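You operate a simulated robot arm through the tools that you are given. There is no shell and no other tool. Be economical: measure what you need, move in short steps, check, and stop when the job is done.

Carry out the task below with a simulated robot arm. There is one attempt and no reset: what you move stays moved.

## Task
Put the red plug and white pad in the stand drawer and get out the seal box.
Fine: seal box on top of the grey stand; shut the drawer. Leave the other things on the stand.
Where things are to end (x, y in the base frame): red plug within 0.06 m of [0.61, 0.2]; seal box within 0.06 m of [0.68, 0.32]; white pad within 0.06 m of [0.56, 0.14].

The check looks at the end state, three seconds after you hand in, the way a careful person would. Anything else that was tipped, shoved, dropped, spilled or broken makes it a failure. A push-on lid holds only when it is set on centred and level and pressed home; a screw cap is set on level and turned clockwise until tight.

## Robot
A 6-joint arm with a fingered hand, fixed in place. Base frame: the origin is at the foot of the arm, x ahead of it, y to its left, z up. Lengths are in m, angles in degrees, forces in N, time in s.
With the tool pointing down near the work surface it reaches from about 0.28 to 0.7 m from the base axis. Its first joint turns from -166.0 to 166.0 degrees. Payload 4 kg.
The TCP is the grasp point between the finger pads, 0.022 m short of the fingertips. In the tool frame z runs along the fingers and y along their closing line. The gripper opens to 0.112 m. The gripper's body begins 0.06 m behind the TCP. The gripper is a hand of 4 fingers: y runs from the thumb to the fingers, the wrist lies at [0, 0, -0.218] in the tool frame, and closing takes about 1.5 s.
Orientation is told as [roll, pitch, yaw] about the base's x, y, z axes, in that order, counted from this pose: with the fingers straight down and closing along the base's y, the tool's x points along the base's -x, its y along +y and its z along -z.

## Interface
- The arm moves only by the tool nudge_tool. Its argument "commands" is a list of rows, each a list of 7 numbers: the shift along the tool's x, y, z in mm, then the turn, a rotation vector about the tool's x, y, z in degrees, then the finger opening in mm, from 0 to 112. In form: [[x, y, z, rx, ry, rz, hand], ...]. A call has 1 to 20 rows; each row shifts and turns the commanded pose from where the row before left it, along the tool's axes as they then stand. Rows are played at 5 a second. More than 0.05 m and 8.6 degrees between two rows, or a gripper value outside its range, and nothing of the call is played. Where a pose cannot be reached the arm comes as near as it can. A force on the tool above 50 N (or 10 N above the force at the start of the call, whichever is more), or a blocked arm, ends the call early, and 0.2 s more pass. The fingers move at their own pace (about 0.045 m/s each) and stop on an object; they squeeze with about 23 N. The grip force told is the motor's: it shows also when the fingers shut on nothing. Time passes only in rows, and 0.2 s behind the last, so rows that do not move let the fingers close. It gives the time, the measured TCP pose, the force on the tool (base axes), the opening and the grip force at its end, in the units of the frame above (readings bear some noise), with the torque about the TCP (base axes, N m) and any sound that the robot's microphone picked up.
- Cameras (640 x 400 px; columns grow to the right, rows downward): "scene" is fixed at [0.221, 0.6501, 1.2271]; the picture's right is [-0.67, -0.74, 0.00], its down [-0.42, 0.38, -0.82] and it looks along [0.61, -0.55, -0.57] (base axes); focal length 223 px, centre (320, 200). "wrist" rides on the gripper at [0.069, 0.004, -0.083] in the tool frame; the picture's right is [-0.06, 1.00, 0.00], its down [-0.77, -0.05, -0.64] and it looks along [-0.64, -0.04, 0.77] (tool axes); focal length 243 px, centre (320, 200). There is no depth. A picture from a camera that has moved, and an enlarged one, comes with that camera's place and axes in the base frame and with its lens.
- grab_frame(camera): a new picture of that camera. The clock stands still meanwhile.
- grasp_type(shape): the hand has 4 fingers and takes this shape, open, in about a second: jaw (thumb against the fingers, like two jaws); tri (thumb and two fingers); tip (a fingertip pinch); poke (one finger out to press); point (the index stretched); flat (the hand flat); cup (the hand cupped); fist (a fist). The gripper value then closes the fingers along that shape, each until it touches; the sizes above hold for jaw. It gives what a move gives, with no picture.
- zoom(camera, box): a new picture of the part [left, top, right, bottom] of that camera's present view, enlarged. The clock stands still meanwhile.
- job_done(): hands the job in; it is judged then, once.

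Work in short steps. Places have to be worked out from the pictures, the camera data and where the tool is seen: move nearer, look again, correct. Check each grasp and each placing, and mend what went wrong. You have 120 turns and 68 pictures in all, those below and enlarged ones among them. Open the gripper and draw the arm clear of the work before you hand the job in, unless the task says otherwise; then end with one line.

The tools are called after "Emit:" as a command line: name --pt "numbers of a row" for each row, then --argument value for the rest, lists and objects as JSON in quotes. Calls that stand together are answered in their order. nudge_tool: Moves the arm, as the interface text tells. Its arguments: {"type":"object","properties":{"commands":{"type":"array"}},"required":["commands"]} The other tools are called the same way: grasp_type (shape) gives the hand a shape; grab_frame (camera) takes a picture; zoom (camera, box) takes an enlarged picture of a part of a camera's view; job_done () hands the job in.

At the start:

```text
t: 0.0
position: [0.4013, 0.2641, 1.0735]
tcp_rot: [-0.1, 0.1, 0.0]
contact_force: [0.2, -0.3, -0.1]
wrist_torque: [0.01, 0.0, 0.0]
gripper_width: 0.1121
gripper_force: 0.1
shape: jaw
```

scene: 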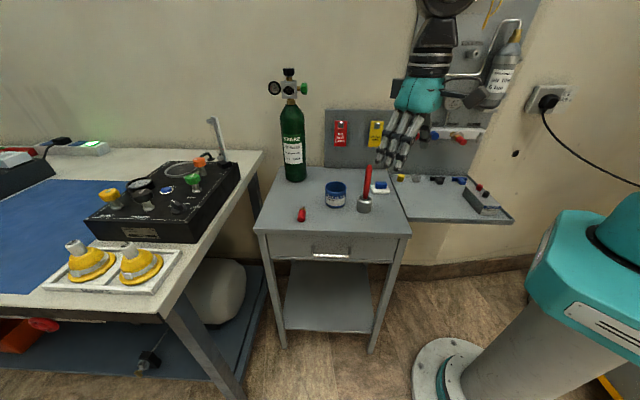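
wrist: 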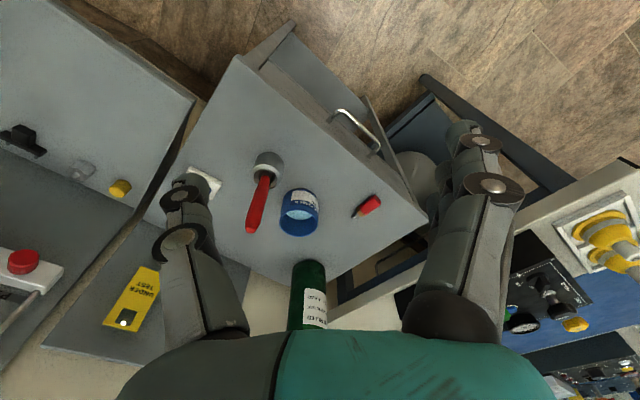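

I'll start by zooming in on the stand to identify the objects.

Emit:
zoom --camera "scene" --box '[240, 140, 420, 270]'

Emit:
zoom --camera "wrist" --box '[140, 40, 440, 240]'

```text
3.08 times, centred on (330, 205) of scene
camera zoom: at [0.221, 0.6501, 1.2271], right [-0.67, -0.74, 0.0], down [-0.42, 0.38, -0.82], along [0.61, -0.55, -0.57], focal length 685 px, centre (289, 185)
```

zoom: 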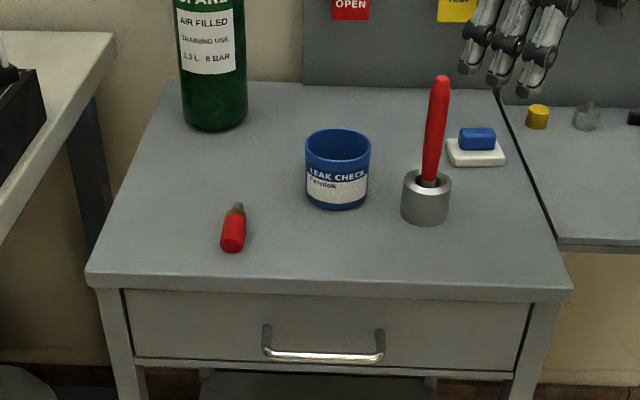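

```text
2.00 times, centred on (290, 140) of wrist
camera zoom: at [0.3315, 0.2685, 1.1553], right [0.06, 1.0, 0.0], down [0.77, -0.05, 0.64], along [0.64, -0.04, -0.77], focal length 485 px, centre (380, 320)
```

zoom: 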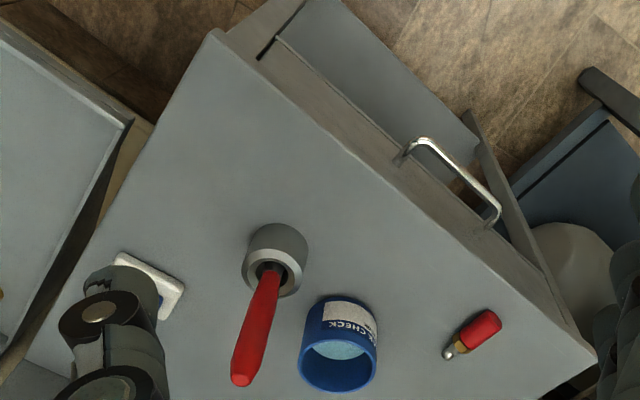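

The stand appears turned 45° to the base, with its top at about z = 0.80. The drawer handle is near (0.525, 0.335, 0.73) and pulls out along (-0.7, 0.7). I'll shift outward, yaw 45° and tilt the hand toward the handle, staying high.

Emit:
nudge_tool --pt "0 40 0 0 0 -7.5 112" --pt "0 40 0 0 0 -7.5 112" --pt "0 40 0 0 0 -7.5 112" --pt "0 20 0 0 0 -7.5 112" --pt "0 0 0 0 0 -7.5 112" --pt "0 0 0 0 0 -7.5 112" --pt "0 0 0 8.3 0 0 112" --pt "0 0 0 8.3 0 0 112" --pt "0 0 0 8.4 0 0 112" --pt "0 0 0 8.3 0 0 112" --pt "0 0 0 8.3 0 0 112" --pt "0 0 0 8.4 0 0 112" --pt "0 0 0 0 0 0 112"

```text
t: 2.8
position: [0.3732, 0.3709, 1.0527]
tcp_rot: [-50.0, -0.2, 45.2]
contact_force: [0.8, -0.5, -0.4]
wrist_torque: [0.03, 0.02, 0.03]
gripper_width: 0.1117
gripper_force: 0.1
shape: jaw
out of reach, approached as far as the arm can: row 11, 12
```

The arm is close to a reach limit up here. I'll check both views before going lower.

Emit:
grab_frame --camera "scene"

Emit:
grab_frame --camera "wrist"

```text
63 pictures are left
```

scene: 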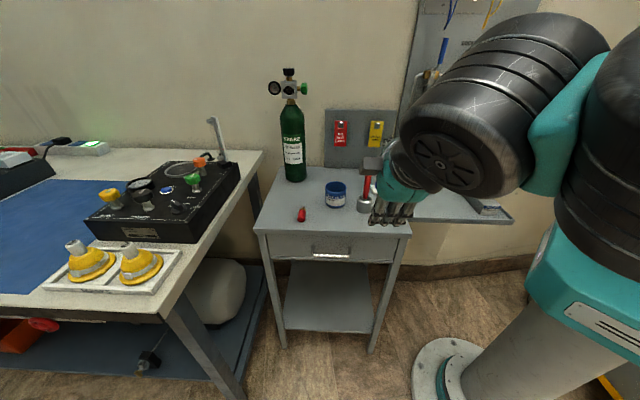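

```text
62 pictures are left
camera wrist: at [0.2769, 0.368, 1.1018], right [-0.41, 0.5, -0.76], down [0.21, 0.87, 0.45], along [0.89, 0.02, -0.46], focal length 243 px, centre (320, 200)
```

wrist: 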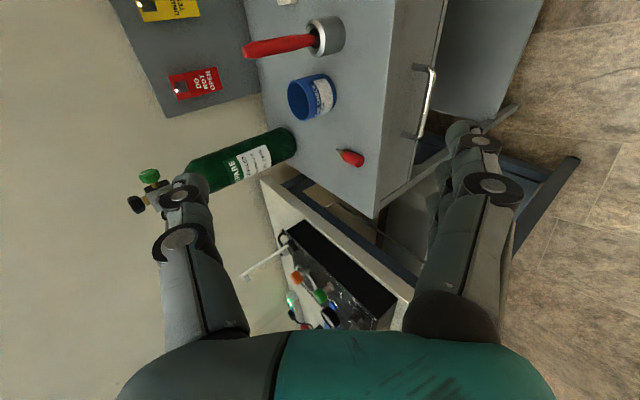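

From three views the bar's middle is at about (0.522, 0.329, 0.727), 0.11 long with a standoff of about 0.03. I'll descend to a pre-grasp pose outside the handle.

Emit:
nudge_tool --pt "-10.8 23.3 30.5 0 0 0 60" --pt "-10.8 23.3 30.5 0 0 0 60" --pt "-10.8 23.3 30.5 0 0 0 60" --pt "-10.8 23.3 30.5 0 0 0 60" --pt "-10.8 23.3 20 0 0 0 60" --pt "-10.8 23.3 10 0 0 0 60" --pt "-10.8 23.3 10 0 0 0 60" --pt "0 0 0 0 0 0 60"

```text
t: 4.6
position: [0.4404, 0.4108, 0.8222]
tcp_rot: [-50.0, 0.0, 45.0]
contact_force: [-0.2, 0.4, 0.9]
wrist_torque: [-0.01, -0.02, -0.02]
gripper_width: 0.0605
gripper_force: 0.0
shape: jaw
```

The move tracked as computed. Next I'll tilt 25° more so the fingers straddle the bar almost horizontally, and move nearer.

Emit:
nudge_tool --pt "0 0 0 8.3 0 0 60" --pt "0 0 0 8.3 0 0 60" --pt "0 0 0 8.4 0 0 60" --pt "0 31 18 0 0 0 60" --pt "0 31 18 0 0 0 60" --pt "0 0 0 0 0 0 60"

Emit:
grab_frame --camera "wrist"

Emit:
grab_frame --camera "scene"

```text
t: 6.0
position: [0.4278, 0.2982, 0.7562]
tcp_rot: [-74.7, -0.1, 45.2]
contact_force: [0.5, 0.5, -0.8]
wrist_torque: [-0.01, -0.01, 0.0]
gripper_width: 0.0606
gripper_force: 0.1
shape: jaw
out of reach, approached as far as the arm can: row 1, 2, 3, 4
```

```text
61 pictures are left
camera wrist: at [0.3204, 0.3049, 0.7723], right [-0.14, 0.23, -0.96], down [0.11, 0.97, 0.22], along [0.98, -0.07, -0.16], focal length 243 px, centre (320, 200)
```

wrist: 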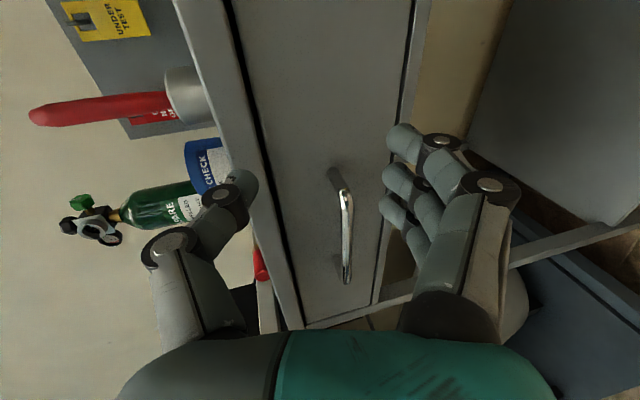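

```text
60 pictures are left
```

scene: 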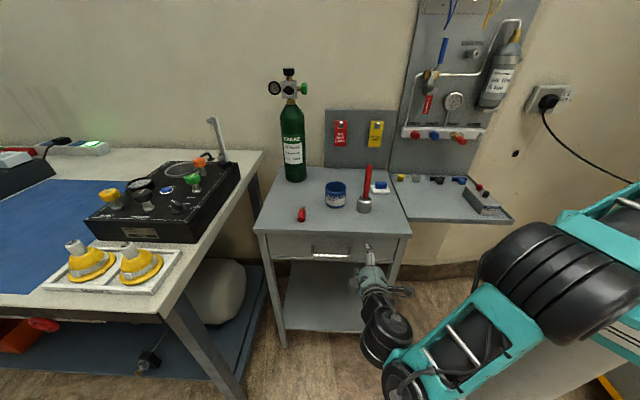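

The arm got there by a slid pose, 0.09 to the right of where I wanted. This view again puts the bar at about (0.52, 0.325, 0.725). I'll slide sideways to line up with its middle.

Emit:
nudge_tool --pt "-22 4 -6 0 0 0 60" --pt "-22 4 -6 0 0 0 60" --pt "-22 4 -5 0 0 0 60" --pt "-20 3 0 0 0 0 60" --pt "0 0 0 0 0 0 60"

```text
t: 7.2
position: [0.4513, 0.2945, 0.7596]
tcp_rot: [-74.4, -0.1, 45.4]
contact_force: [1.2, 0.5, -0.2]
wrist_torque: [0.03, -0.01, 0.02]
gripper_width: 0.0604
gripper_force: 0.1
shape: jaw
out of reach, approached as far as the arm can: row 1, 2, 3, 4
```

At 75° that spot is out of reach, though 50° worked. I'll back off, return to 50°, and come in steeper.

Emit:
nudge_tool --pt "0 0 -20 0 0 0 40" --pt "0 0 -20 0 0 0 40" --pt "0 0 0 -8.3 0 0 40" --pt "0 0 0 -8.3 0 0 40" --pt "0 0 0 -8.2 0 0 40" --pt "-18 -2 -8 0 0 0 40" --pt "-18 -2 -8 0 0 0 40" --pt "-18 -2 -8 0 0 0 40" --pt "-18 -2 -8 0 0 0 40" --pt "0 0 0 0 0 0 40"

```text
t: 9.4
position: [0.4584, 0.365, 0.7993]
tcp_rot: [-50.2, -0.1, 45.0]
contact_force: [1.0, 0.3, 0.5]
wrist_torque: [0.01, 0.02, 0.01]
gripper_width: 0.0405
gripper_force: 0.2
shape: jaw
out of reach, approached as far as the arm can: row 1, 2
```

Now I'll move to about 6 cm short of the bar and check the alignment.

Emit:
nudge_tool --pt "-9 5 22 0 0 0 36" --pt "-8.5 5 22 0 0 0 36" --pt "0 0 0 0 0 0 36"

Emit:
grab_frame --camera "wrist"

Emit:
zoom --camera "scene" --box '[260, 190, 420, 290]'

```text
t: 10.2
position: [0.4885, 0.3595, 0.762]
tcp_rot: [-50.3, 0.1, 45.0]
contact_force: [-0.2, -0.1, -0.4]
wrist_torque: [0.03, 0.0, 0.0]
gripper_width: 0.0366
gripper_force: 0.1
shape: jaw
```

```text
59 pictures are left
camera wrist: at [0.3918, 0.3576, 0.8104], right [-0.41, 0.5, -0.77], down [0.21, 0.87, 0.45], along [0.89, 0.02, -0.46], focal length 243 px, centre (320, 200)
```

wrist: 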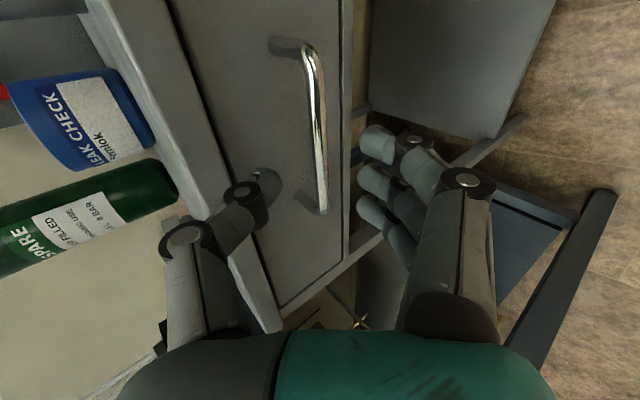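

```text
4.00 times, centred on (340, 240) of scene
camera zoom: at [0.221, 0.6501, 1.2271], right [-0.67, -0.74, 0.0], down [-0.42, 0.38, -0.82], along [0.61, -0.55, -0.57], focal length 891 px, centre (240, 40)
```

zoom: 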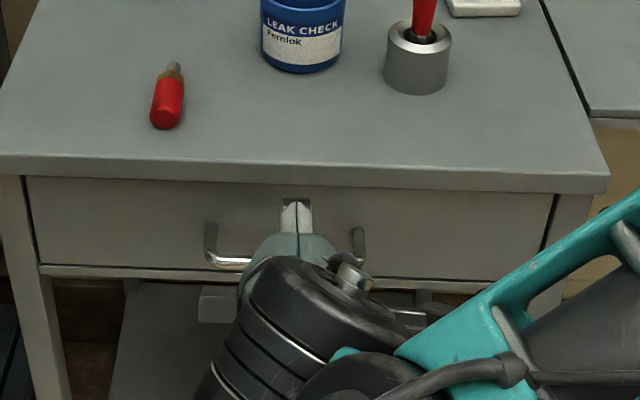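

The fingers straddle the bar line and are centred on the handle. I'll advance about 48 mm and then close.

Emit:
nudge_tool --pt "0 1 12 0 0 0 36" --pt "0 1 12 0 0 0 36" --pt "0 0 12 0 0 0 36" --pt "0 0 6 0 0 0 36" --pt "0 0 6 0 0 0 36" --pt "0 0 0 0 0 0 36"

Emit:
grab_frame --camera "wrist"

```text
t: 11.6
position: [0.5138, 0.3343, 0.7306]
tcp_rot: [-50.1, 0.0, 45.1]
contact_force: [1.0, -0.4, -0.5]
wrist_torque: [0.01, -0.01, 0.0]
gripper_width: 0.0365
gripper_force: 0.1
shape: jaw
```

```text
57 pictures are left
camera wrist: at [0.4174, 0.332, 0.7787], right [-0.41, 0.5, -0.77], down [0.21, 0.87, 0.45], along [0.89, 0.02, -0.46], focal length 243 px, centre (320, 200)
```

wrist: 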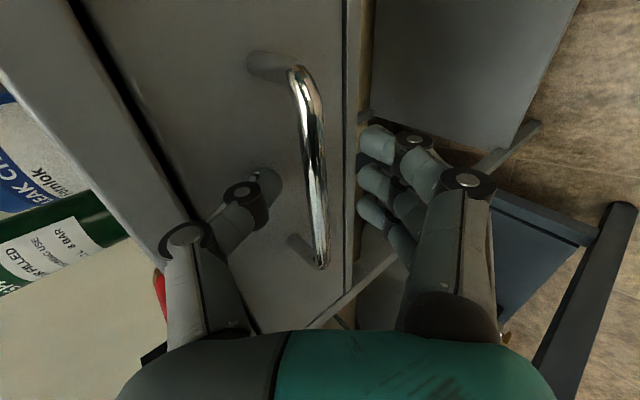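

The bar is between thumb and fingers, with no contact yet. Closing now.

Emit:
nudge_tool --pt "0 0 3 0 0 0 15" --pt "0 0 0 0 0 0 0" --pt "0 0 0 0 0 0 0" --pt "0 0 0 0 0 0 0" --pt "0 0 0 0 0 0 0" --pt "0 0 0 0 0 0 0"

Emit:
grab_frame --camera "wrist"

```text
t: 13.0
position: [0.5152, 0.3333, 0.7284]
tcp_rot: [-50.2, 0.1, 45.0]
contact_force: [4.1, -1.1, -7.8]
wrist_torque: [0.03, 0.04, 0.04]
gripper_width: 0.0
gripper_force: 23.3
shape: jaw
```

```text
56 pictures are left
camera wrist: at [0.4193, 0.3309, 0.7764], right [-0.41, 0.5, -0.77], down [0.22, 0.87, 0.45], along [0.89, 0.02, -0.46], focal length 243 px, centre (320, 200)
```

wrist: 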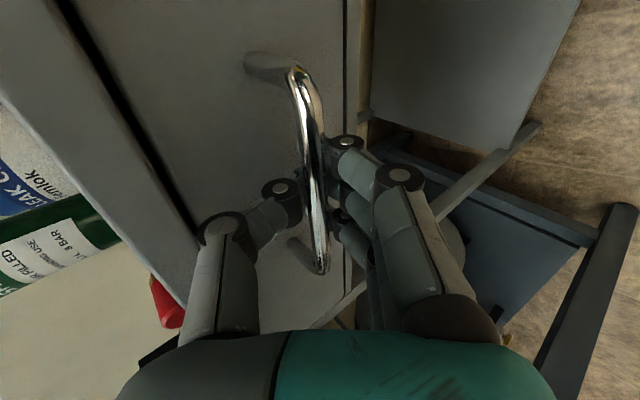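

The width reads zero, but the bar seems to pass through the closed fingers, so it may be hooked. I'll pull 30 mm outward and see whether the drawer follows.

Emit:
nudge_tool --pt "0 6.4 -7.7 0 0 0 0" --pt "0 6.4 -7.7 0 0 0 0" --pt "0 6.4 -7.7 0 0 0 0" --pt "0 6.4 -7.7 0 0 0 0"

Emit:
grab_frame --camera "wrist"

```text
t: 14.0
position: [0.4875, 0.361, 0.7276]
tcp_rot: [-50.3, 0.0, 45.1]
contact_force: [4.3, 4.0, -6.6]
wrist_torque: [0.04, 0.01, 0.04]
gripper_width: 0.0
gripper_force: 22.8
shape: jaw
```

```text
55 pictures are left
camera wrist: at [0.3905, 0.3588, 0.7764], right [-0.41, 0.5, -0.77], down [0.21, 0.87, 0.45], along [0.89, 0.02, -0.46], focal length 243 px, centre (320, 200)
```

wrist: 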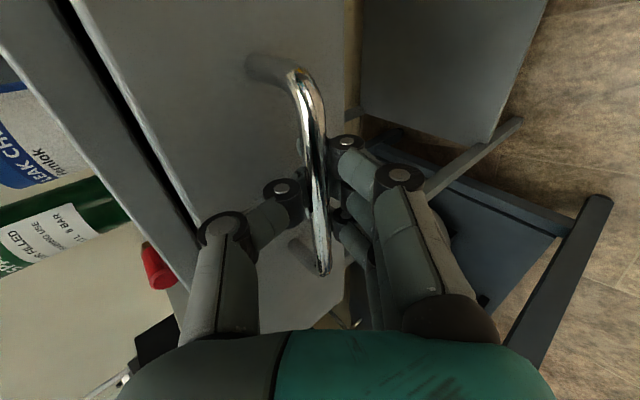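

The drawer is following, now open about 4 cm. I'll keep pulling.

Emit:
nudge_tool --pt "0 6.4 -7.7 0 0 0 0" --pt "0 6.4 -7.7 0 0 0 0" --pt "0 6.4 -7.7 0 0 0 0" --pt "0 6.4 -7.7 0 0 0 0" --pt "0 6.4 -7.7 0 0 0 0" --pt "0 6.4 -7.7 0 0 0 0" --pt "0 6.4 -7.7 0 0 0 0" --pt "0 6.4 -7.7 0 0 0 0"

Emit:
grab_frame --camera "scene"

```text
t: 15.8
position: [0.4204, 0.407, 0.7271]
tcp_rot: [-50.1, 0.0, 45.1]
contact_force: [7.7, 6.9, -10.2]
wrist_torque: [0.01, -0.02, -0.01]
gripper_width: 0.0003
gripper_force: 23.0
shape: jaw
out of reach, approached as far as the arm can: row 6, 7
```

```text
54 pictures are left
```

scene: 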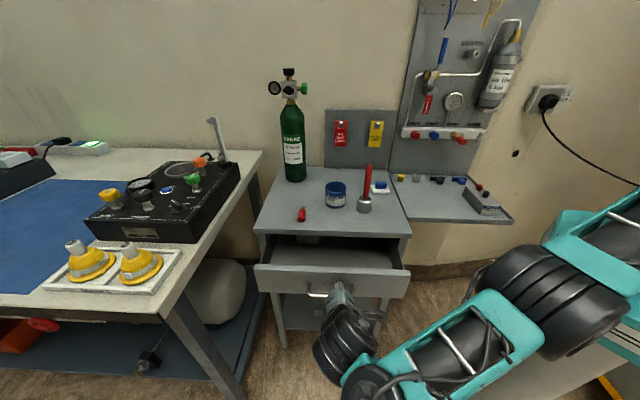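

The drawer is open about 12 cm and this pose is at its reach limit. I'll release the bar, retreat along the fingers, and later pull further from inside the drawer front with the tool pointing down.

Emit:
nudge_tool --pt "0 0 0 0 0 0 40" --pt "0 0 0 0 0 0 40" --pt "0 0 0 0 0 0 40" --pt "0 0 -8 0 0 0 40" --pt "1 0 -8 0 0 0 40" --pt "2 0 -8 0 0 0 40" --pt "2 0 -8 0 0 0 40" --pt "2 0 -8 0 0 0 40" --pt "2 0 -8 0 0 0 40"

Emit:
grab_frame --camera "wrist"

```text
t: 17.8
position: [0.3867, 0.4274, 0.7568]
tcp_rot: [-50.2, 0.0, 45.0]
contact_force: [-0.5, 0.2, -0.1]
wrist_torque: [0.02, -0.02, 0.02]
gripper_width: 0.0393
gripper_force: 0.1
shape: jaw
out of reach, approached as far as the arm can: row 4
```

```text
53 pictures are left
camera wrist: at [0.2906, 0.4235, 0.8054], right [-0.41, 0.5, -0.77], down [0.21, 0.87, 0.45], along [0.89, 0.02, -0.46], focal length 243 px, centre (320, 200)
```

wrist: 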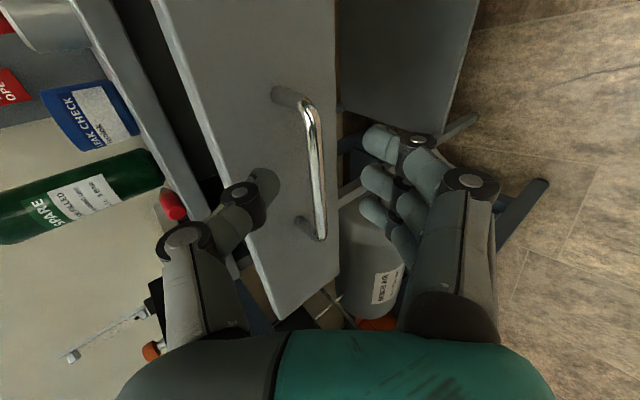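

Released and clear. I'll rise, untilt the tool to point down, and look into the drawer.

Emit:
nudge_tool --pt "5 -26.8 -22.5 0 0 0 40" --pt "15 -26.8 -22.5 0 0 0 40" --pt "15 -26.8 -22.5 0 0 0 40" --pt "15 -26.8 -22.5 0 0 0 40" --pt "15 -26.8 -22.5 -8.3 0 0 60" --pt "0 0 0 -8.3 0 0 60" --pt "0 0 0 -8.4 0 0 60" --pt "0 0 0 -8.3 0 0 60" --pt "0 0 0 -8.4 0 0 80" --pt "0 0 0 -8.5 0 0 80" --pt "15 -20 -10 0 0 0 112" --pt "15 -20 -10 0 0 0 112" --pt "0 -20 -10 0 0 0 112"

Emit:
grab_frame --camera "wrist"

Emit:
zoom --camera "scene" --box '[240, 160, 420, 310]'

```text
t: 20.6
position: [0.3612, 0.3156, 0.9618]
tcp_rot: [0.1, 0.0, 45.0]
contact_force: [1.3, 0.1, 0.3]
wrist_torque: [-0.01, 0.0, -0.02]
gripper_width: 0.1121
gripper_force: 0.2
shape: jaw
```

```text
52 pictures are left
camera wrist: at [0.3084, 0.2697, 1.0441], right [-0.66, 0.75, 0.0], down [0.58, 0.51, 0.64], along [0.48, 0.42, -0.77], focal length 243 px, centre (320, 200)
```

wrist: 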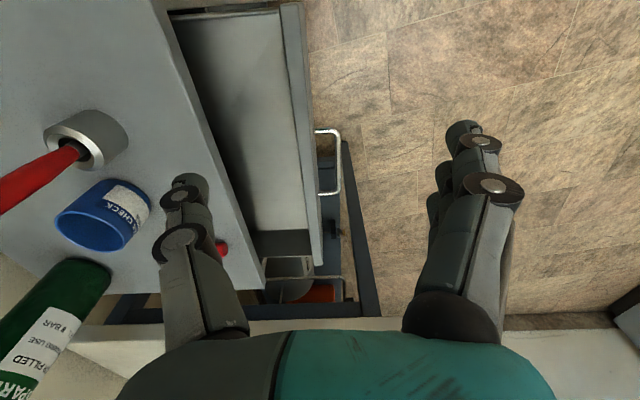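

```text
2.67 times, centred on (330, 235) of scene
camera zoom: at [0.221, 0.6501, 1.2271], right [-0.67, -0.74, 0.0], down [-0.42, 0.38, -0.82], along [0.61, -0.55, -0.57], focal length 594 px, centre (293, 107)
```

zoom: 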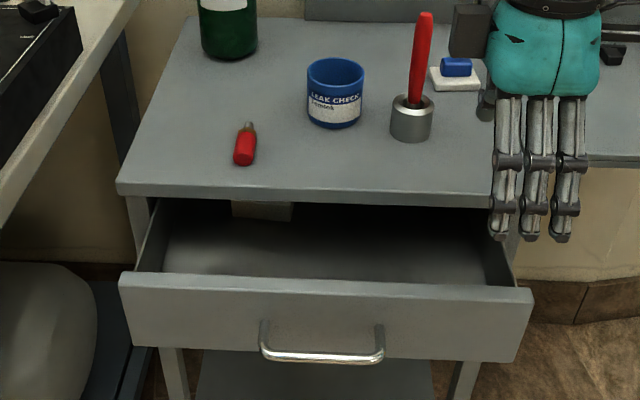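

The drawer is open about 0.11 m, and the seal box is visible at the left rear, still under the top. I'll close the fingers and put them down just behind the front panel, in the middle, to pull it out further.

Emit:
nudge_tool --pt "-25.6 -15 0 0 0 0 60" --pt "-25.6 -15 0 0 0 0 0" --pt "-25.6 -15 0 0 0 0 0" --pt "-25.6 -15 0 0 0 0 0" --pt "-25.6 -15 30 0 0 0 0" --pt "0 0 30 0 0 0 0" --pt "0 0 30 0 0 0 0" --pt "0 0 15 0 0 0 0" --pt "0 0 0 0 0 0 0"

Emit:
zoom --camera "scene" --box '[240, 160, 420, 310]'

Emit:
grab_frame --camera "wrist"

```text
t: 22.6
position: [0.508, 0.3533, 0.8578]
tcp_rot: [0.0, 0.0, 45.0]
contact_force: [-0.3, 0.2, 0.2]
wrist_torque: [0.0, -0.03, -0.01]
gripper_width: 0.0001
gripper_force: 22.6
shape: jaw
```

```text
2.67 times, centred on (330, 235) of scene
camera zoom: at [0.221, 0.6501, 1.2271], right [-0.67, -0.74, 0.0], down [-0.42, 0.38, -0.82], along [0.61, -0.55, -0.57], focal length 594 px, centre (293, 107)
```

zoom: 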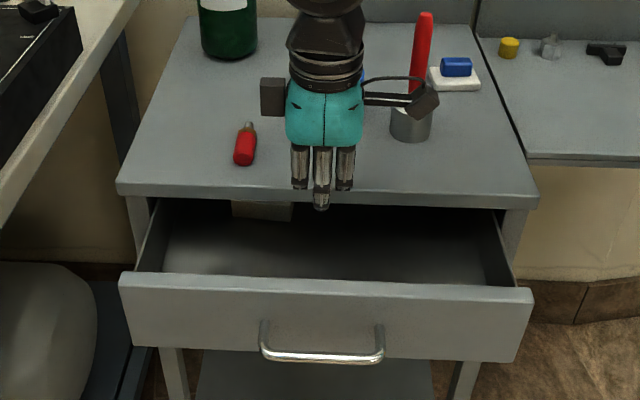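

```text
49 pictures are left
camera wrist: at [0.455, 0.3084, 0.9391], right [-0.66, 0.75, 0.0], down [0.58, 0.51, 0.64], along [0.48, 0.42, -0.77], focal length 243 px, centre (320, 200)
```

wrist: 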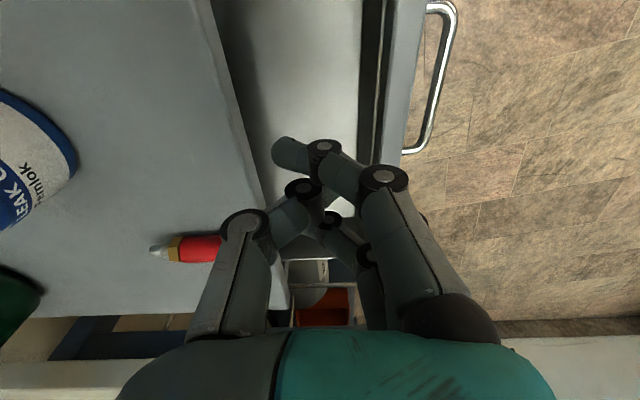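

The fingertips hang over the open gap. I'll lower them behind the panel, watching the force.

Emit:
nudge_tool --pt "0 5 20 0 0 0 0" --pt "0 0 20 0 0 0 0" --pt "0 0 20 0 0 0 0" --pt "0 0 20 0 0 0 0" --pt "0 10 5 0 0 0 0" --pt "0 10 0 0 0 0 0" --pt "0 10 0 0 0 0 0"

Emit:
zoom --camera "scene" --box '[240, 160, 420, 310]'

```text
t: 24.2
position: [0.4813, 0.3785, 0.7715]
tcp_rot: [0.1, 0.0, 44.9]
contact_force: [0.6, -0.3, 0.7]
wrist_torque: [0.0, 0.0, -0.03]
gripper_width: 0.0
gripper_force: 22.4
shape: jaw
```

```text
2.67 times, centred on (330, 235) of scene
camera zoom: at [0.221, 0.6501, 1.2271], right [-0.67, -0.74, 0.0], down [-0.42, 0.38, -0.82], along [0.61, -0.55, -0.57], focal length 594 px, centre (293, 107)
```

zoom: 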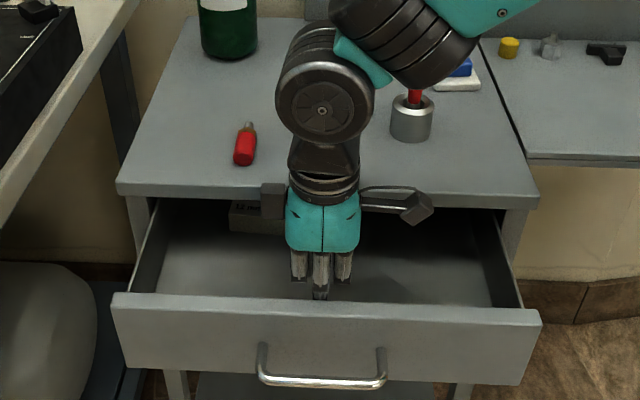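

The panel is moving with the fingers. I'll pull another 13 cm.

Emit:
nudge_tool --pt "0 11 0 0 0 0 0" --pt "0 11 0 0 0 0 0" --pt "0 11 0 0 0 0 0" --pt "0 11 0 0 0 0 0" --pt "0 11 0 0 0 0 0" --pt "0 11 0 0 0 0 0" --pt "0 11 0 0 0 0 0" --pt "0 11 0 0 0 0 0" --pt "0 11 0 0 0 0 0" --pt "0 11 0 0 0 0 0" --pt "0 10 0 0 0 0 0" --pt "0 0 0 0 0 0 0"

Emit:
zoom --camera "scene" --box '[240, 160, 420, 310]'

```text
t: 26.8
position: [0.3954, 0.4637, 0.7715]
tcp_rot: [-0.1, 0.0, 45.0]
contact_force: [0.0, -0.5, -0.4]
wrist_torque: [0.0, 0.03, 0.0]
gripper_width: 0.0
gripper_force: 23.2
shape: jaw
```

```text
2.67 times, centred on (330, 235) of scene
camera zoom: at [0.221, 0.6501, 1.2271], right [-0.67, -0.74, 0.0], down [-0.42, 0.38, -0.82], along [0.61, -0.55, -0.57], focal length 594 px, centre (293, 107)
```

zoom: 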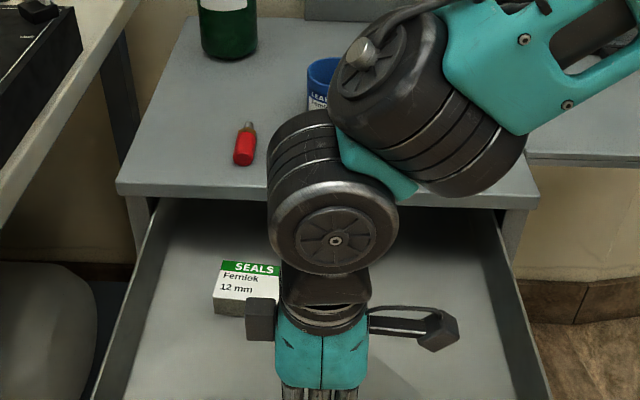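

The seal box is now fully visible. I'll lift clear and take an overhead look.

Emit:
nudge_tool --pt "0 -5 -30 0 0 0 0" --pt "0 0 -40 0 0 0 0" --pt "0 0 -40 0 0 0 0" --pt "0 0 -40 0 0 0 60" --pt "0 0 -40 0 0 0 112" --pt "30 -20 0 0 0 0 112" --pt "30 -20 0 0 0 0 112" --pt "30 -20 0 0 0 0 112" --pt "30 -20 0 0 0 0 112" --pt "0 0 0 0 0 0 112"

Emit:
grab_frame --camera "wrist"

Emit:
zoom --camera "scene" --box '[240, 160, 420, 310]'

```text
t: 29.0
position: [0.3726, 0.3187, 0.962]
tcp_rot: [0.0, 0.1, 45.0]
contact_force: [-0.1, -0.3, 0.3]
wrist_torque: [0.02, -0.01, 0.0]
gripper_width: 0.1118
gripper_force: 0.1
shape: jaw
```

```text
46 pictures are left
camera wrist: at [0.3195, 0.2718, 1.0435], right [-0.66, 0.75, 0.0], down [0.58, 0.51, 0.64], along [0.48, 0.42, -0.77], focal length 243 px, centre (320, 200)
```

wrist: 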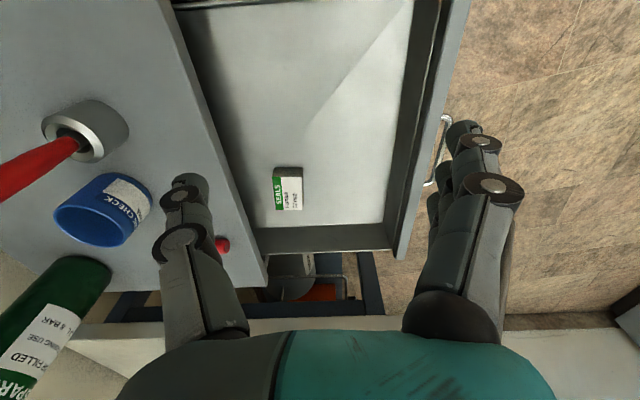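

```text
2.67 times, centred on (330, 235) of scene
camera zoom: at [0.221, 0.6501, 1.2271], right [-0.67, -0.74, 0.0], down [-0.42, 0.38, -0.82], along [0.61, -0.55, -0.57], focal length 594 px, centre (293, 107)
```

zoom: 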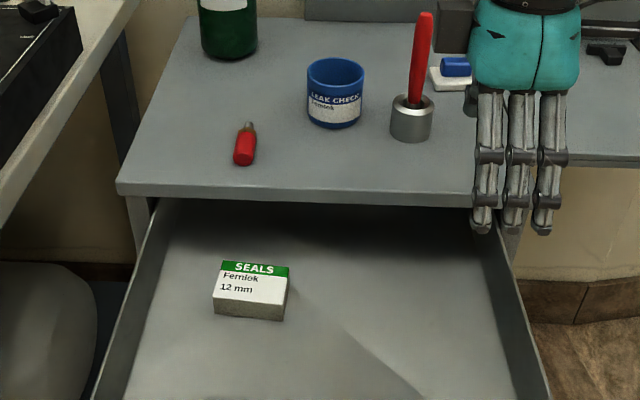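

The box is near (0.56, 0.405) with its top around z = 0.70, close to the overhanging stand top. I'll pull the drawer another 3–4 cm so the gripper body has room there.

Emit:
nudge_tool --pt "-30 18 0 0 0 0 0" --pt "-30 18 0 0 0 0 0" --pt "-30 18 0 0 0 0 0" --pt "-28 18 0 0 0 0 0" --pt "0 0 40 0 0 0 0" --pt "0 0 40 0 0 0 0" --pt "0 0 40 0 0 0 0" --pt "0 0 40 0 0 0 0" --pt "0 0 30 0 0 0 0" --pt "0 10 0 0 0 0 0" --pt "0 10 0 0 0 0 0" --pt "0 10 0 0 0 0 0" --pt "0 10 0 0 0 0 0" --pt "0 6 0 0 0 0 0" --pt "0 0 0 0 0 0 0"

```text
t: 32.3
position: [0.379, 0.4784, 0.7734]
tcp_rot: [-0.7, 0.1, 43.8]
contact_force: [12.5, -24.9, 12.0]
wrist_torque: [0.27, 0.22, 0.23]
gripper_width: 0.0001
gripper_force: 23.2
shape: jaw
stopped in row 15: the force on the tool passed its limit at 50 N (the readings are from after the stop); the commanded pose is now the measured one
```

That was the drawer's end stop, so it's fully open, about 22 mm further than before. I'll ease off, lift, and tilt 20° outward for reach near the box.

Emit:
nudge_tool --pt "0 -8 0 0 0 0 0" --pt "0 0 -35 0 0 -1.2 0" --pt "0 0 -35 0 0 0 0" --pt "0 0 -35 0 0 0 60" --pt "0 -30 -20 0 0 0 80" --pt "0 -30 0 0 -7 0 80" --pt "0 -30 0 0 -7 0 80" --pt "0 -30 0 0 -6 0 80" --pt "-5 -20 0 0 0 0 80" --pt "0 0 0 0 0 0 80"

Emit:
grab_frame --camera "wrist"

Emit:
zoom --camera "scene" --box '[240, 160, 420, 310]'

```text
t: 34.5
position: [0.4853, 0.3814, 0.8995]
tcp_rot: [-0.4, -20.0, 45.6]
contact_force: [0.6, 0.2, 0.1]
wrist_torque: [0.02, 0.01, -0.01]
gripper_width: 0.0797
gripper_force: 0.1
shape: jaw
```

```text
44 pictures are left
camera wrist: at [0.4154, 0.3182, 0.9524], right [-0.67, 0.74, 0.01], down [0.38, 0.33, 0.87], along [0.64, 0.59, -0.5], focal length 243 px, centre (320, 200)
```

wrist: 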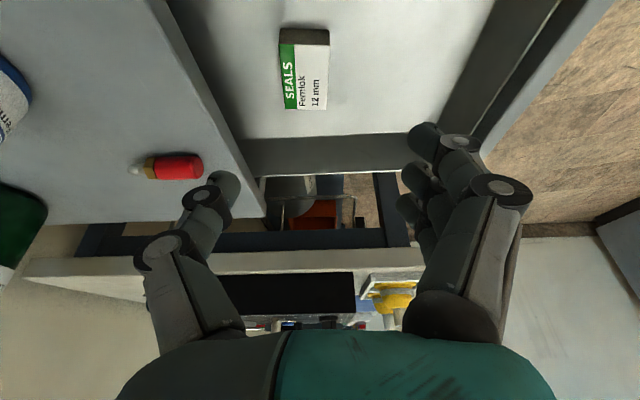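

```text
2.67 times, centred on (330, 235) of scene
camera zoom: at [0.221, 0.6501, 1.2271], right [-0.67, -0.74, 0.0], down [-0.42, 0.38, -0.82], along [0.61, -0.55, -0.57], focal length 594 px, centre (293, 107)
```

zoom: 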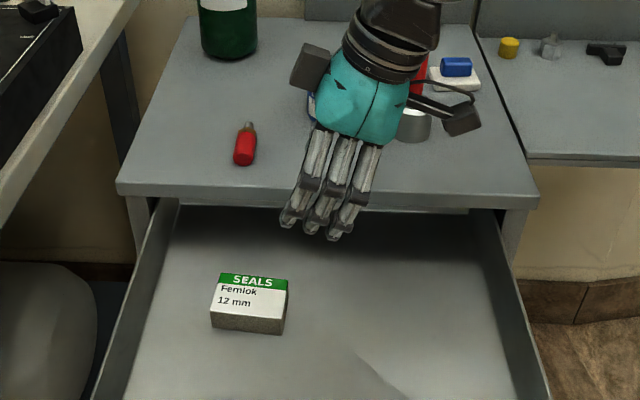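

The drawer is now full out and the box top is at about (0.544, 0.418, 0.71). The plug, at about (0.638, 0.34), sits where the seal box should go, so I'll move it first. It lies along the drawer's pull direction, so I'll untilt and turn to yaw -45° to grip across it.

Emit:
nudge_tool --pt "0 0 -10 0 7 0 60" --pt "0 0 -10 0 7 0 60" --pt "0 0 -10 0 6 0 60" --pt "0 0 0 0 0 8.2 60" --pt "0 0 0 0 0 8.2 60" --pt "0 0 0 0 0 8.2 60" --pt "0 0 0 0 0 8.2 60" --pt "0 0 0 0 0 8.2 60" --pt "0 0 0 0 0 8.2 60" --pt "0 0 0 0 0 8.2 60" --pt "0 0 0 0 0 8.2 60" --pt "0 0 0 0 0 8.2 60" --pt "0 0 0 0 0 8.2 60" --pt "0 0 0 0 0 8.6 60" --pt "0 0 0 0 0 0 60"

```text
t: 37.7
position: [0.4785, 0.3786, 0.9306]
tcp_rot: [0.0, -0.4, -45.2]
contact_force: [0.3, 0.3, 0.8]
wrist_torque: [-0.02, -0.02, 0.0]
gripper_width: 0.0609
gripper_force: 0.0
shape: jaw
```

Turned. I'll translate toward the plug with a 15° tilt along the closing plane, which is harmless for a cylinder.

Emit:
nudge_tool --pt "-28 14 0 0 0 0 60" --pt "-28 14 0 0 0 0 60" --pt "-28 14 0 -7.5 0 0 60" --pt "-28 14 0 -7.5 0 0 60" --pt "0 20 10 0 0 0 60" --pt "0 15 10 0 0 0 60" --pt "0 0 0 0 0 0 60"

Emit:
grab_frame --camera "wrist"

```text
t: 39.3
position: [0.6272, 0.3657, 0.9215]
tcp_rot: [15.0, -0.4, -45.1]
contact_force: [0.1, 0.8, 0.6]
wrist_torque: [0.0, 0.0, 0.02]
gripper_width: 0.0609
gripper_force: 0.0
shape: jaw
```

```text
42 pictures are left
camera wrist: at [0.5652, 0.4021, 1.0017], right [0.73, 0.64, 0.26], down [0.39, -0.69, 0.61], along [0.57, -0.35, -0.75], focal length 243 px, centre (320, 200)
```

wrist: 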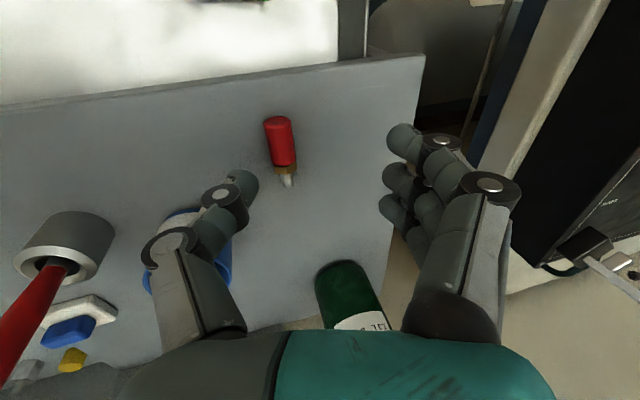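

The plug's axis runs along the drawer direction and its centre is at about (0.646, 0.336). Reach is fine with this tilt. I'll descend to just above it and check.

Emit:
nudge_tool --pt "-11 -8 19 0 0 0 46" --pt "-11 -8 19 0 0 0 46" --pt "-11 -7.5 19 0 0 0 46" --pt "0 0 0 0 0 0 46"

Emit:
grab_frame --camera "wrist"

```text
t: 40.3
position: [0.6445, 0.3348, 0.8614]
tcp_rot: [15.0, -0.4, -45.2]
contact_force: [0.6, 0.4, 0.3]
wrist_torque: [0.02, -0.03, -0.02]
gripper_width: 0.0468
gripper_force: 0.0
shape: jaw
```

```text
41 pictures are left
camera wrist: at [0.5819, 0.3725, 0.9407], right [0.73, 0.64, 0.26], down [0.39, -0.69, 0.61], along [0.57, -0.35, -0.75], focal length 243 px, centre (320, 200)
```

wrist: 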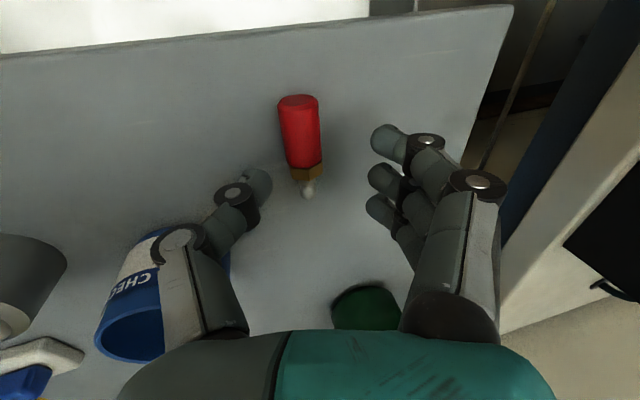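

The plug lies between thumb and fingers, slightly outward of centre. I'll shift 7 mm outward, descend 29 mm, then close.

Emit:
nudge_tool --pt "6 -3 10 0 0 0 46" --pt "0 -3 10 0 0 0 46" --pt "0 0 9 0 0 0 46" --pt "0 0 0 0 0 0 46"

Emit:
nudge_tool --pt "0 0 0 0 0 0 0" --pt "0 0 0 0 0 0 0" --pt "0 0 0 0 0 0 0" --pt "0 0 0 0 0 0 0" --pt "0 0 0 0 0 0 0"

Emit:
grab_frame --camera "wrist"

```text
t: 41.3
position: [0.6408, 0.3403, 0.8305]
tcp_rot: [15.0, -0.4, -45.2]
contact_force: [0.4, -0.7, 0.0]
wrist_torque: [-0.05, -0.01, 0.01]
gripper_width: 0.0467
gripper_force: 0.0
shape: jaw
```

```text
t: 42.5
position: [0.6403, 0.342, 0.8316]
tcp_rot: [15.1, -0.5, -45.0]
contact_force: [0.5, 0.7, 5.4]
wrist_torque: [0.02, -0.07, -0.01]
gripper_width: 0.0137
gripper_force: 22.8
shape: jaw
```

```text
40 pictures are left
camera wrist: at [0.579, 0.3788, 0.9116], right [0.73, 0.64, 0.26], down [0.39, -0.69, 0.61], along [0.57, -0.35, -0.75], focal length 243 px, centre (320, 200)
```

wrist: 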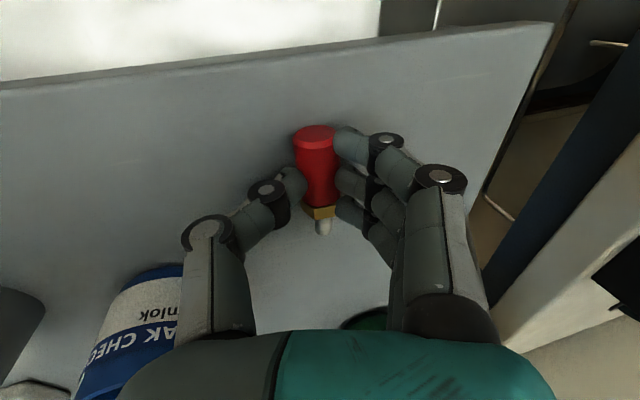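

The plug is held at its waist with a 14 mm width. Lifting.

Emit:
nudge_tool --pt "0 5 -19 0 0 0 0" --pt "0 5 -19 0 0 0 0" --pt "0 8 -29 0 0 0 0" --pt "0 8 -29 0 0 0 0" --pt "0 0 0 0 0 0 0"

Emit:
zoom --camera "scene" --box '[240, 160, 420, 310]'

```text
t: 43.7
position: [0.64, 0.342, 0.9305]
tcp_rot: [15.1, -0.3, -45.1]
contact_force: [-0.5, 0.4, -1.5]
wrist_torque: [0.0, -0.02, 0.02]
gripper_width: 0.0129
gripper_force: 23.5
shape: jaw
```

```text
2.67 times, centred on (330, 235) of scene
camera zoom: at [0.221, 0.6501, 1.2271], right [-0.67, -0.74, 0.0], down [-0.42, 0.38, -0.82], along [0.61, -0.55, -0.57], focal length 594 px, centre (293, 107)
```

zoom: 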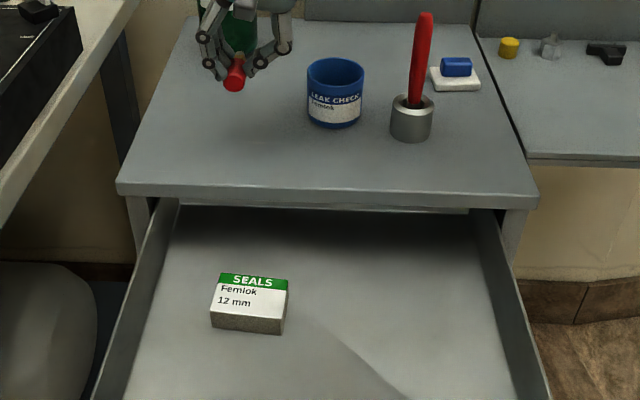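

Plug held, and nothing else has moved. To work out the drawer's extension I'll look at the whole open drawer and its handle.

Emit:
zoom --camera "scene" --box '[240, 230, 440, 370]'

```text
2.86 times, centred on (340, 300) of scene
camera zoom: at [0.221, 0.6501, 1.2271], right [-0.67, -0.74, 0.0], down [-0.42, 0.38, -0.82], along [0.61, -0.55, -0.57], focal length 636 px, centre (263, -86)
```

zoom: 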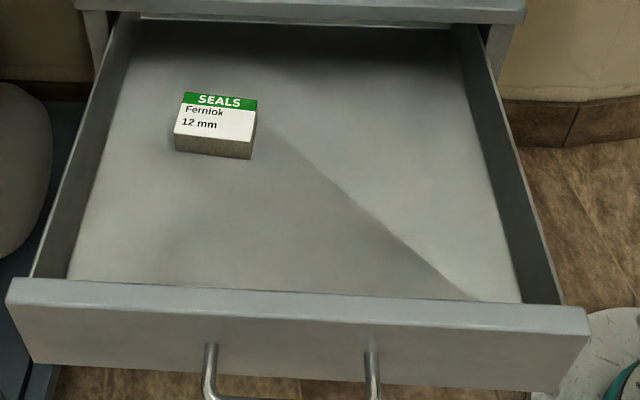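

The handle has moved about 0.28 m, so the plug's target is about (0.412, 0.398) in the open drawer and the pad's is about (0.362, 0.338). I'll untilt, carry the plug over, and lower it partway.

Emit:
nudge_tool --pt "0 0 0 7.5 0 0 0" --pt "0 0 0 7.5 0 0 0" --pt "33.5 -20.3 0 0 0 0 0" --pt "33.5 -20.3 0 0 0 0 0" --pt "33.5 -20.3 0 0 0 0 0" --pt "33.5 -20.3 0 0 0 0 0" --pt "33.5 -20.3 0 0 0 0 0" --pt "33.5 -20.3 0 0 0 0 0" --pt "0 0 40 0 0 0 0" --pt "0 0 40 0 0 0 0" --pt "0 0 40 0 0 0 0" --pt "0 0 30 0 0 0 0" --pt "0 0 0 0 0 0 0"

Emit:
zoom --camera "scene" --box '[240, 210, 440, 350]'

Emit:
grab_frame --camera "wrist"

```text
t: 46.5
position: [0.3964, 0.3875, 0.7779]
tcp_rot: [0.0, -0.4, -45.1]
contact_force: [-0.5, 0.0, -0.4]
wrist_torque: [0.03, -0.02, -0.04]
gripper_width: 0.0066
gripper_force: 22.7
shape: jaw
out of reach, approached as far as the arm can: row 2
```

```text
2.86 times, centred on (340, 280) of scene
camera zoom: at [0.221, 0.6501, 1.2271], right [-0.67, -0.74, 0.0], down [-0.42, 0.38, -0.82], along [0.61, -0.55, -0.57], focal length 636 px, centre (263, -29)
```

zoom: 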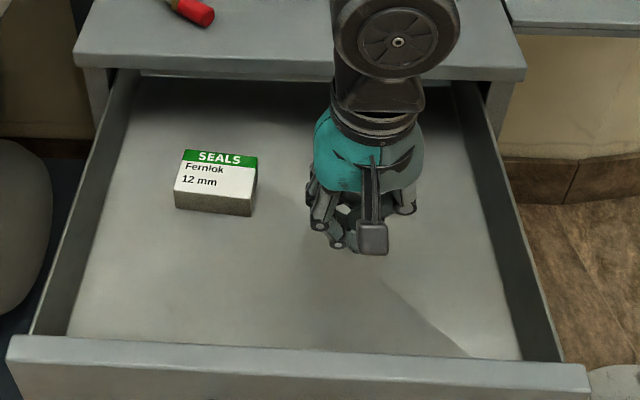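

```text
36 pictures are left
camera wrist: at [0.3493, 0.4413, 0.8597], right [0.75, 0.66, 0.0], down [0.5, -0.57, 0.65], along [0.43, -0.49, -0.76], focal length 243 px, centre (320, 200)
```

wrist: 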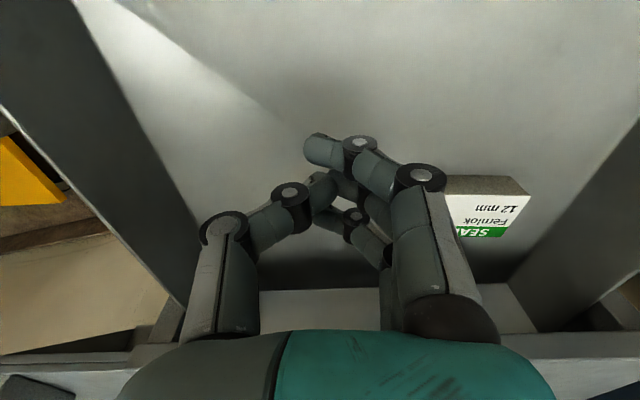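

The plug slipped out of the fingers; it's visible back on the stand top and the hand is empty. I'll rise and look at where it rests.

Emit:
nudge_tool --pt "0 0 -40 0 0 0 20" --pt "0 0 -40 0 0 0 60" --pt "0 0 -40 0 0 0 60" --pt "0 0 -40 0 0 0 60" --pt "0 0 0 0 0 0 60"

Emit:
zoom --camera "scene" --box '[240, 140, 420, 270]'

```text
t: 47.7
position: [0.3933, 0.3886, 0.9395]
tcp_rot: [0.0, -0.6, -45.0]
contact_force: [0.5, -0.4, 0.7]
wrist_torque: [0.0, 0.0, -0.02]
gripper_width: 0.0591
gripper_force: 0.0
shape: jaw
```

```text
3.08 times, centred on (330, 205) of scene
camera zoom: at [0.221, 0.6501, 1.2271], right [-0.67, -0.74, 0.0], down [-0.42, 0.38, -0.82], along [0.61, -0.55, -0.57], focal length 685 px, centre (289, 185)
```

zoom: 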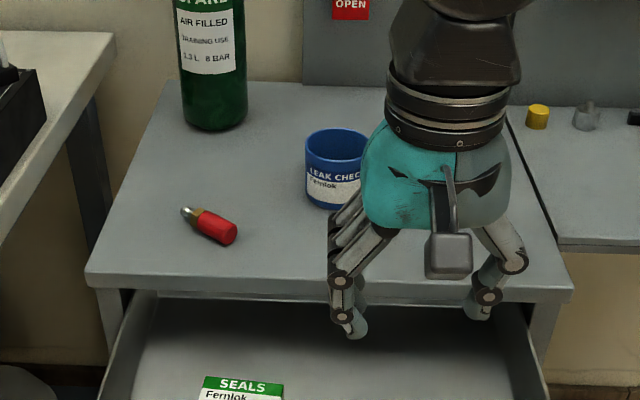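

The plug now lies at about (0.667, 0.352), pointing nearly along base x, and the earlier grip was only on its upper edge. I'll turn to yaw about 11° to close across it and test the vertical reach there, staying high.

Emit:
nudge_tool --pt "0 0 0 0 0 -8 60" --pt "0 0 0 0 0 -8 60" --pt "0 0 0 0 0 -8 60" --pt "0 0 0 0 0 -8 60" --pt "0 0 0 0 0 -8 60" --pt "0 0 0 0 0 -8 60" --pt "0 0 0 0 0 -8 60" --pt "-40 0 0 0 0 0 60" --pt "-40 0 0 0 0 0 60" --pt "-40 0 0 0 0 0 60" --pt "-40 -15 0 0 0 0 60" --pt "-40 -15 0 0 0 0 60" --pt "-40 -15 0 0 0 0 60" --pt "0 0 0 0 0 0 60"

Emit:
grab_frame --camera "wrist"

```text
t: 50.7
position: [0.5996, 0.3706, 0.9365]
tcp_rot: [-0.2, -0.1, 10.9]
contact_force: [0.6, 0.1, 0.3]
wrist_torque: [-0.03, 0.03, -0.01]
gripper_width: 0.0595
gripper_force: 0.1
shape: jaw
out of reach, approached as far as the arm can: row 12, 13
```

```text
34 pictures are left
camera wrist: at [0.5304, 0.3615, 1.018], right [-0.13, 0.99, -0.01], down [0.76, 0.1, 0.64], along [0.64, 0.08, -0.76], focal length 243 px, centre (320, 200)
```

wrist: 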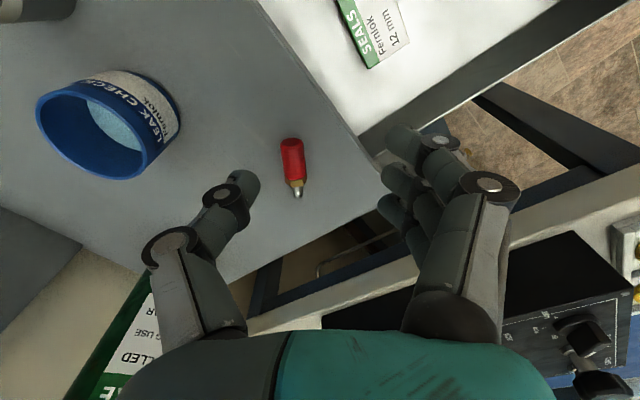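

Vertical reach ends near r = 0.705 and the plug is at r = 0.745, so I'll use a 13° tilt along the plug axis and approach above it.

Emit:
nudge_tool --pt "0 0 0 0 -6.5 0 60" --pt "0 0 0 0 -6.5 0 60" --pt "-9.7 -8.2 19.3 0 0 0 50" --pt "-9.7 -8.2 19.3 0 0 0 50" --pt "-9.7 -8.2 19.3 0 0 0 46" --pt "-9.7 -8.2 19.3 0 0 0 46" --pt "0 0 0 0 0 0 46"

Emit:
grab_frame --camera "wrist"

```text
t: 52.3
position: [0.6611, 0.3494, 0.87]
tcp_rot: [-0.4, -13.2, 11.0]
contact_force: [1.1, 0.0, -0.9]
wrist_torque: [0.05, 0.02, 0.02]
gripper_width: 0.0468
gripper_force: 0.1
shape: jaw
```

```text
33 pictures are left
camera wrist: at [0.5753, 0.3378, 0.9339], right [-0.13, 0.99, 0.01], down [0.6, 0.07, 0.8], along [0.79, 0.11, -0.6], focal length 243 px, centre (320, 200)
```

wrist: 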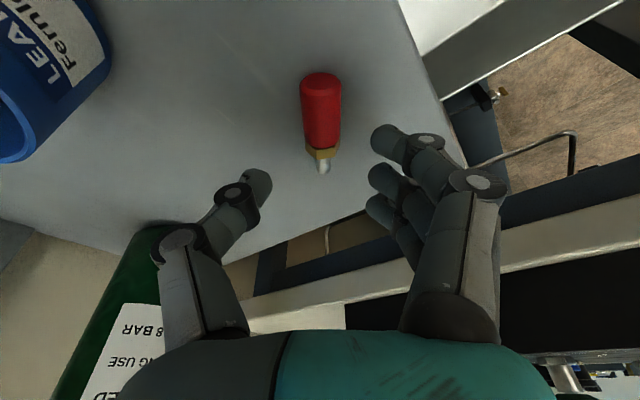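

Well aligned. I'll descend vertically and creep down until the lowest fingertip is just off the surface.

Emit:
nudge_tool --pt "3 0 13 0 0 0 46" --pt "3 0 13 0 0 0 46" --pt "2.5 0 11 0 0 0 46" --pt "0.5 0 2 0 0 0 46" --pt "0.5 0 2 0 0 0 46" --pt "0 0 0 0 0 0 46"

Emit:
grab_frame --camera "wrist"

```text
t: 53.7
position: [0.6616, 0.3494, 0.8283]
tcp_rot: [-0.4, -13.2, 11.1]
contact_force: [-0.5, 0.6, 0.6]
wrist_torque: [0.01, 0.0, -0.01]
gripper_width: 0.0465
gripper_force: 0.1
shape: jaw
```

```text
32 pictures are left
camera wrist: at [0.5749, 0.3364, 0.892], right [-0.13, 0.99, 0.01], down [0.6, 0.07, 0.8], along [0.79, 0.11, -0.6], focal length 243 px, centre (320, 200)
```

wrist: 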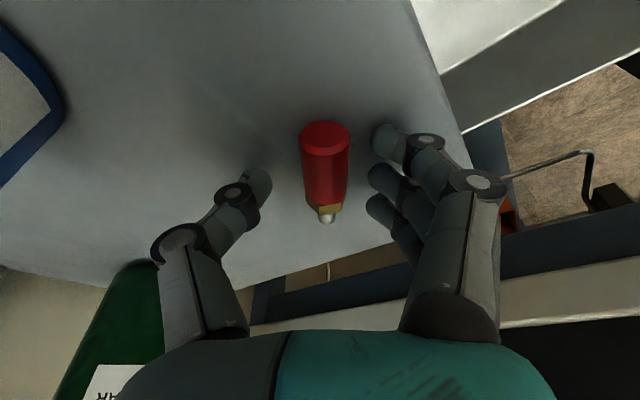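

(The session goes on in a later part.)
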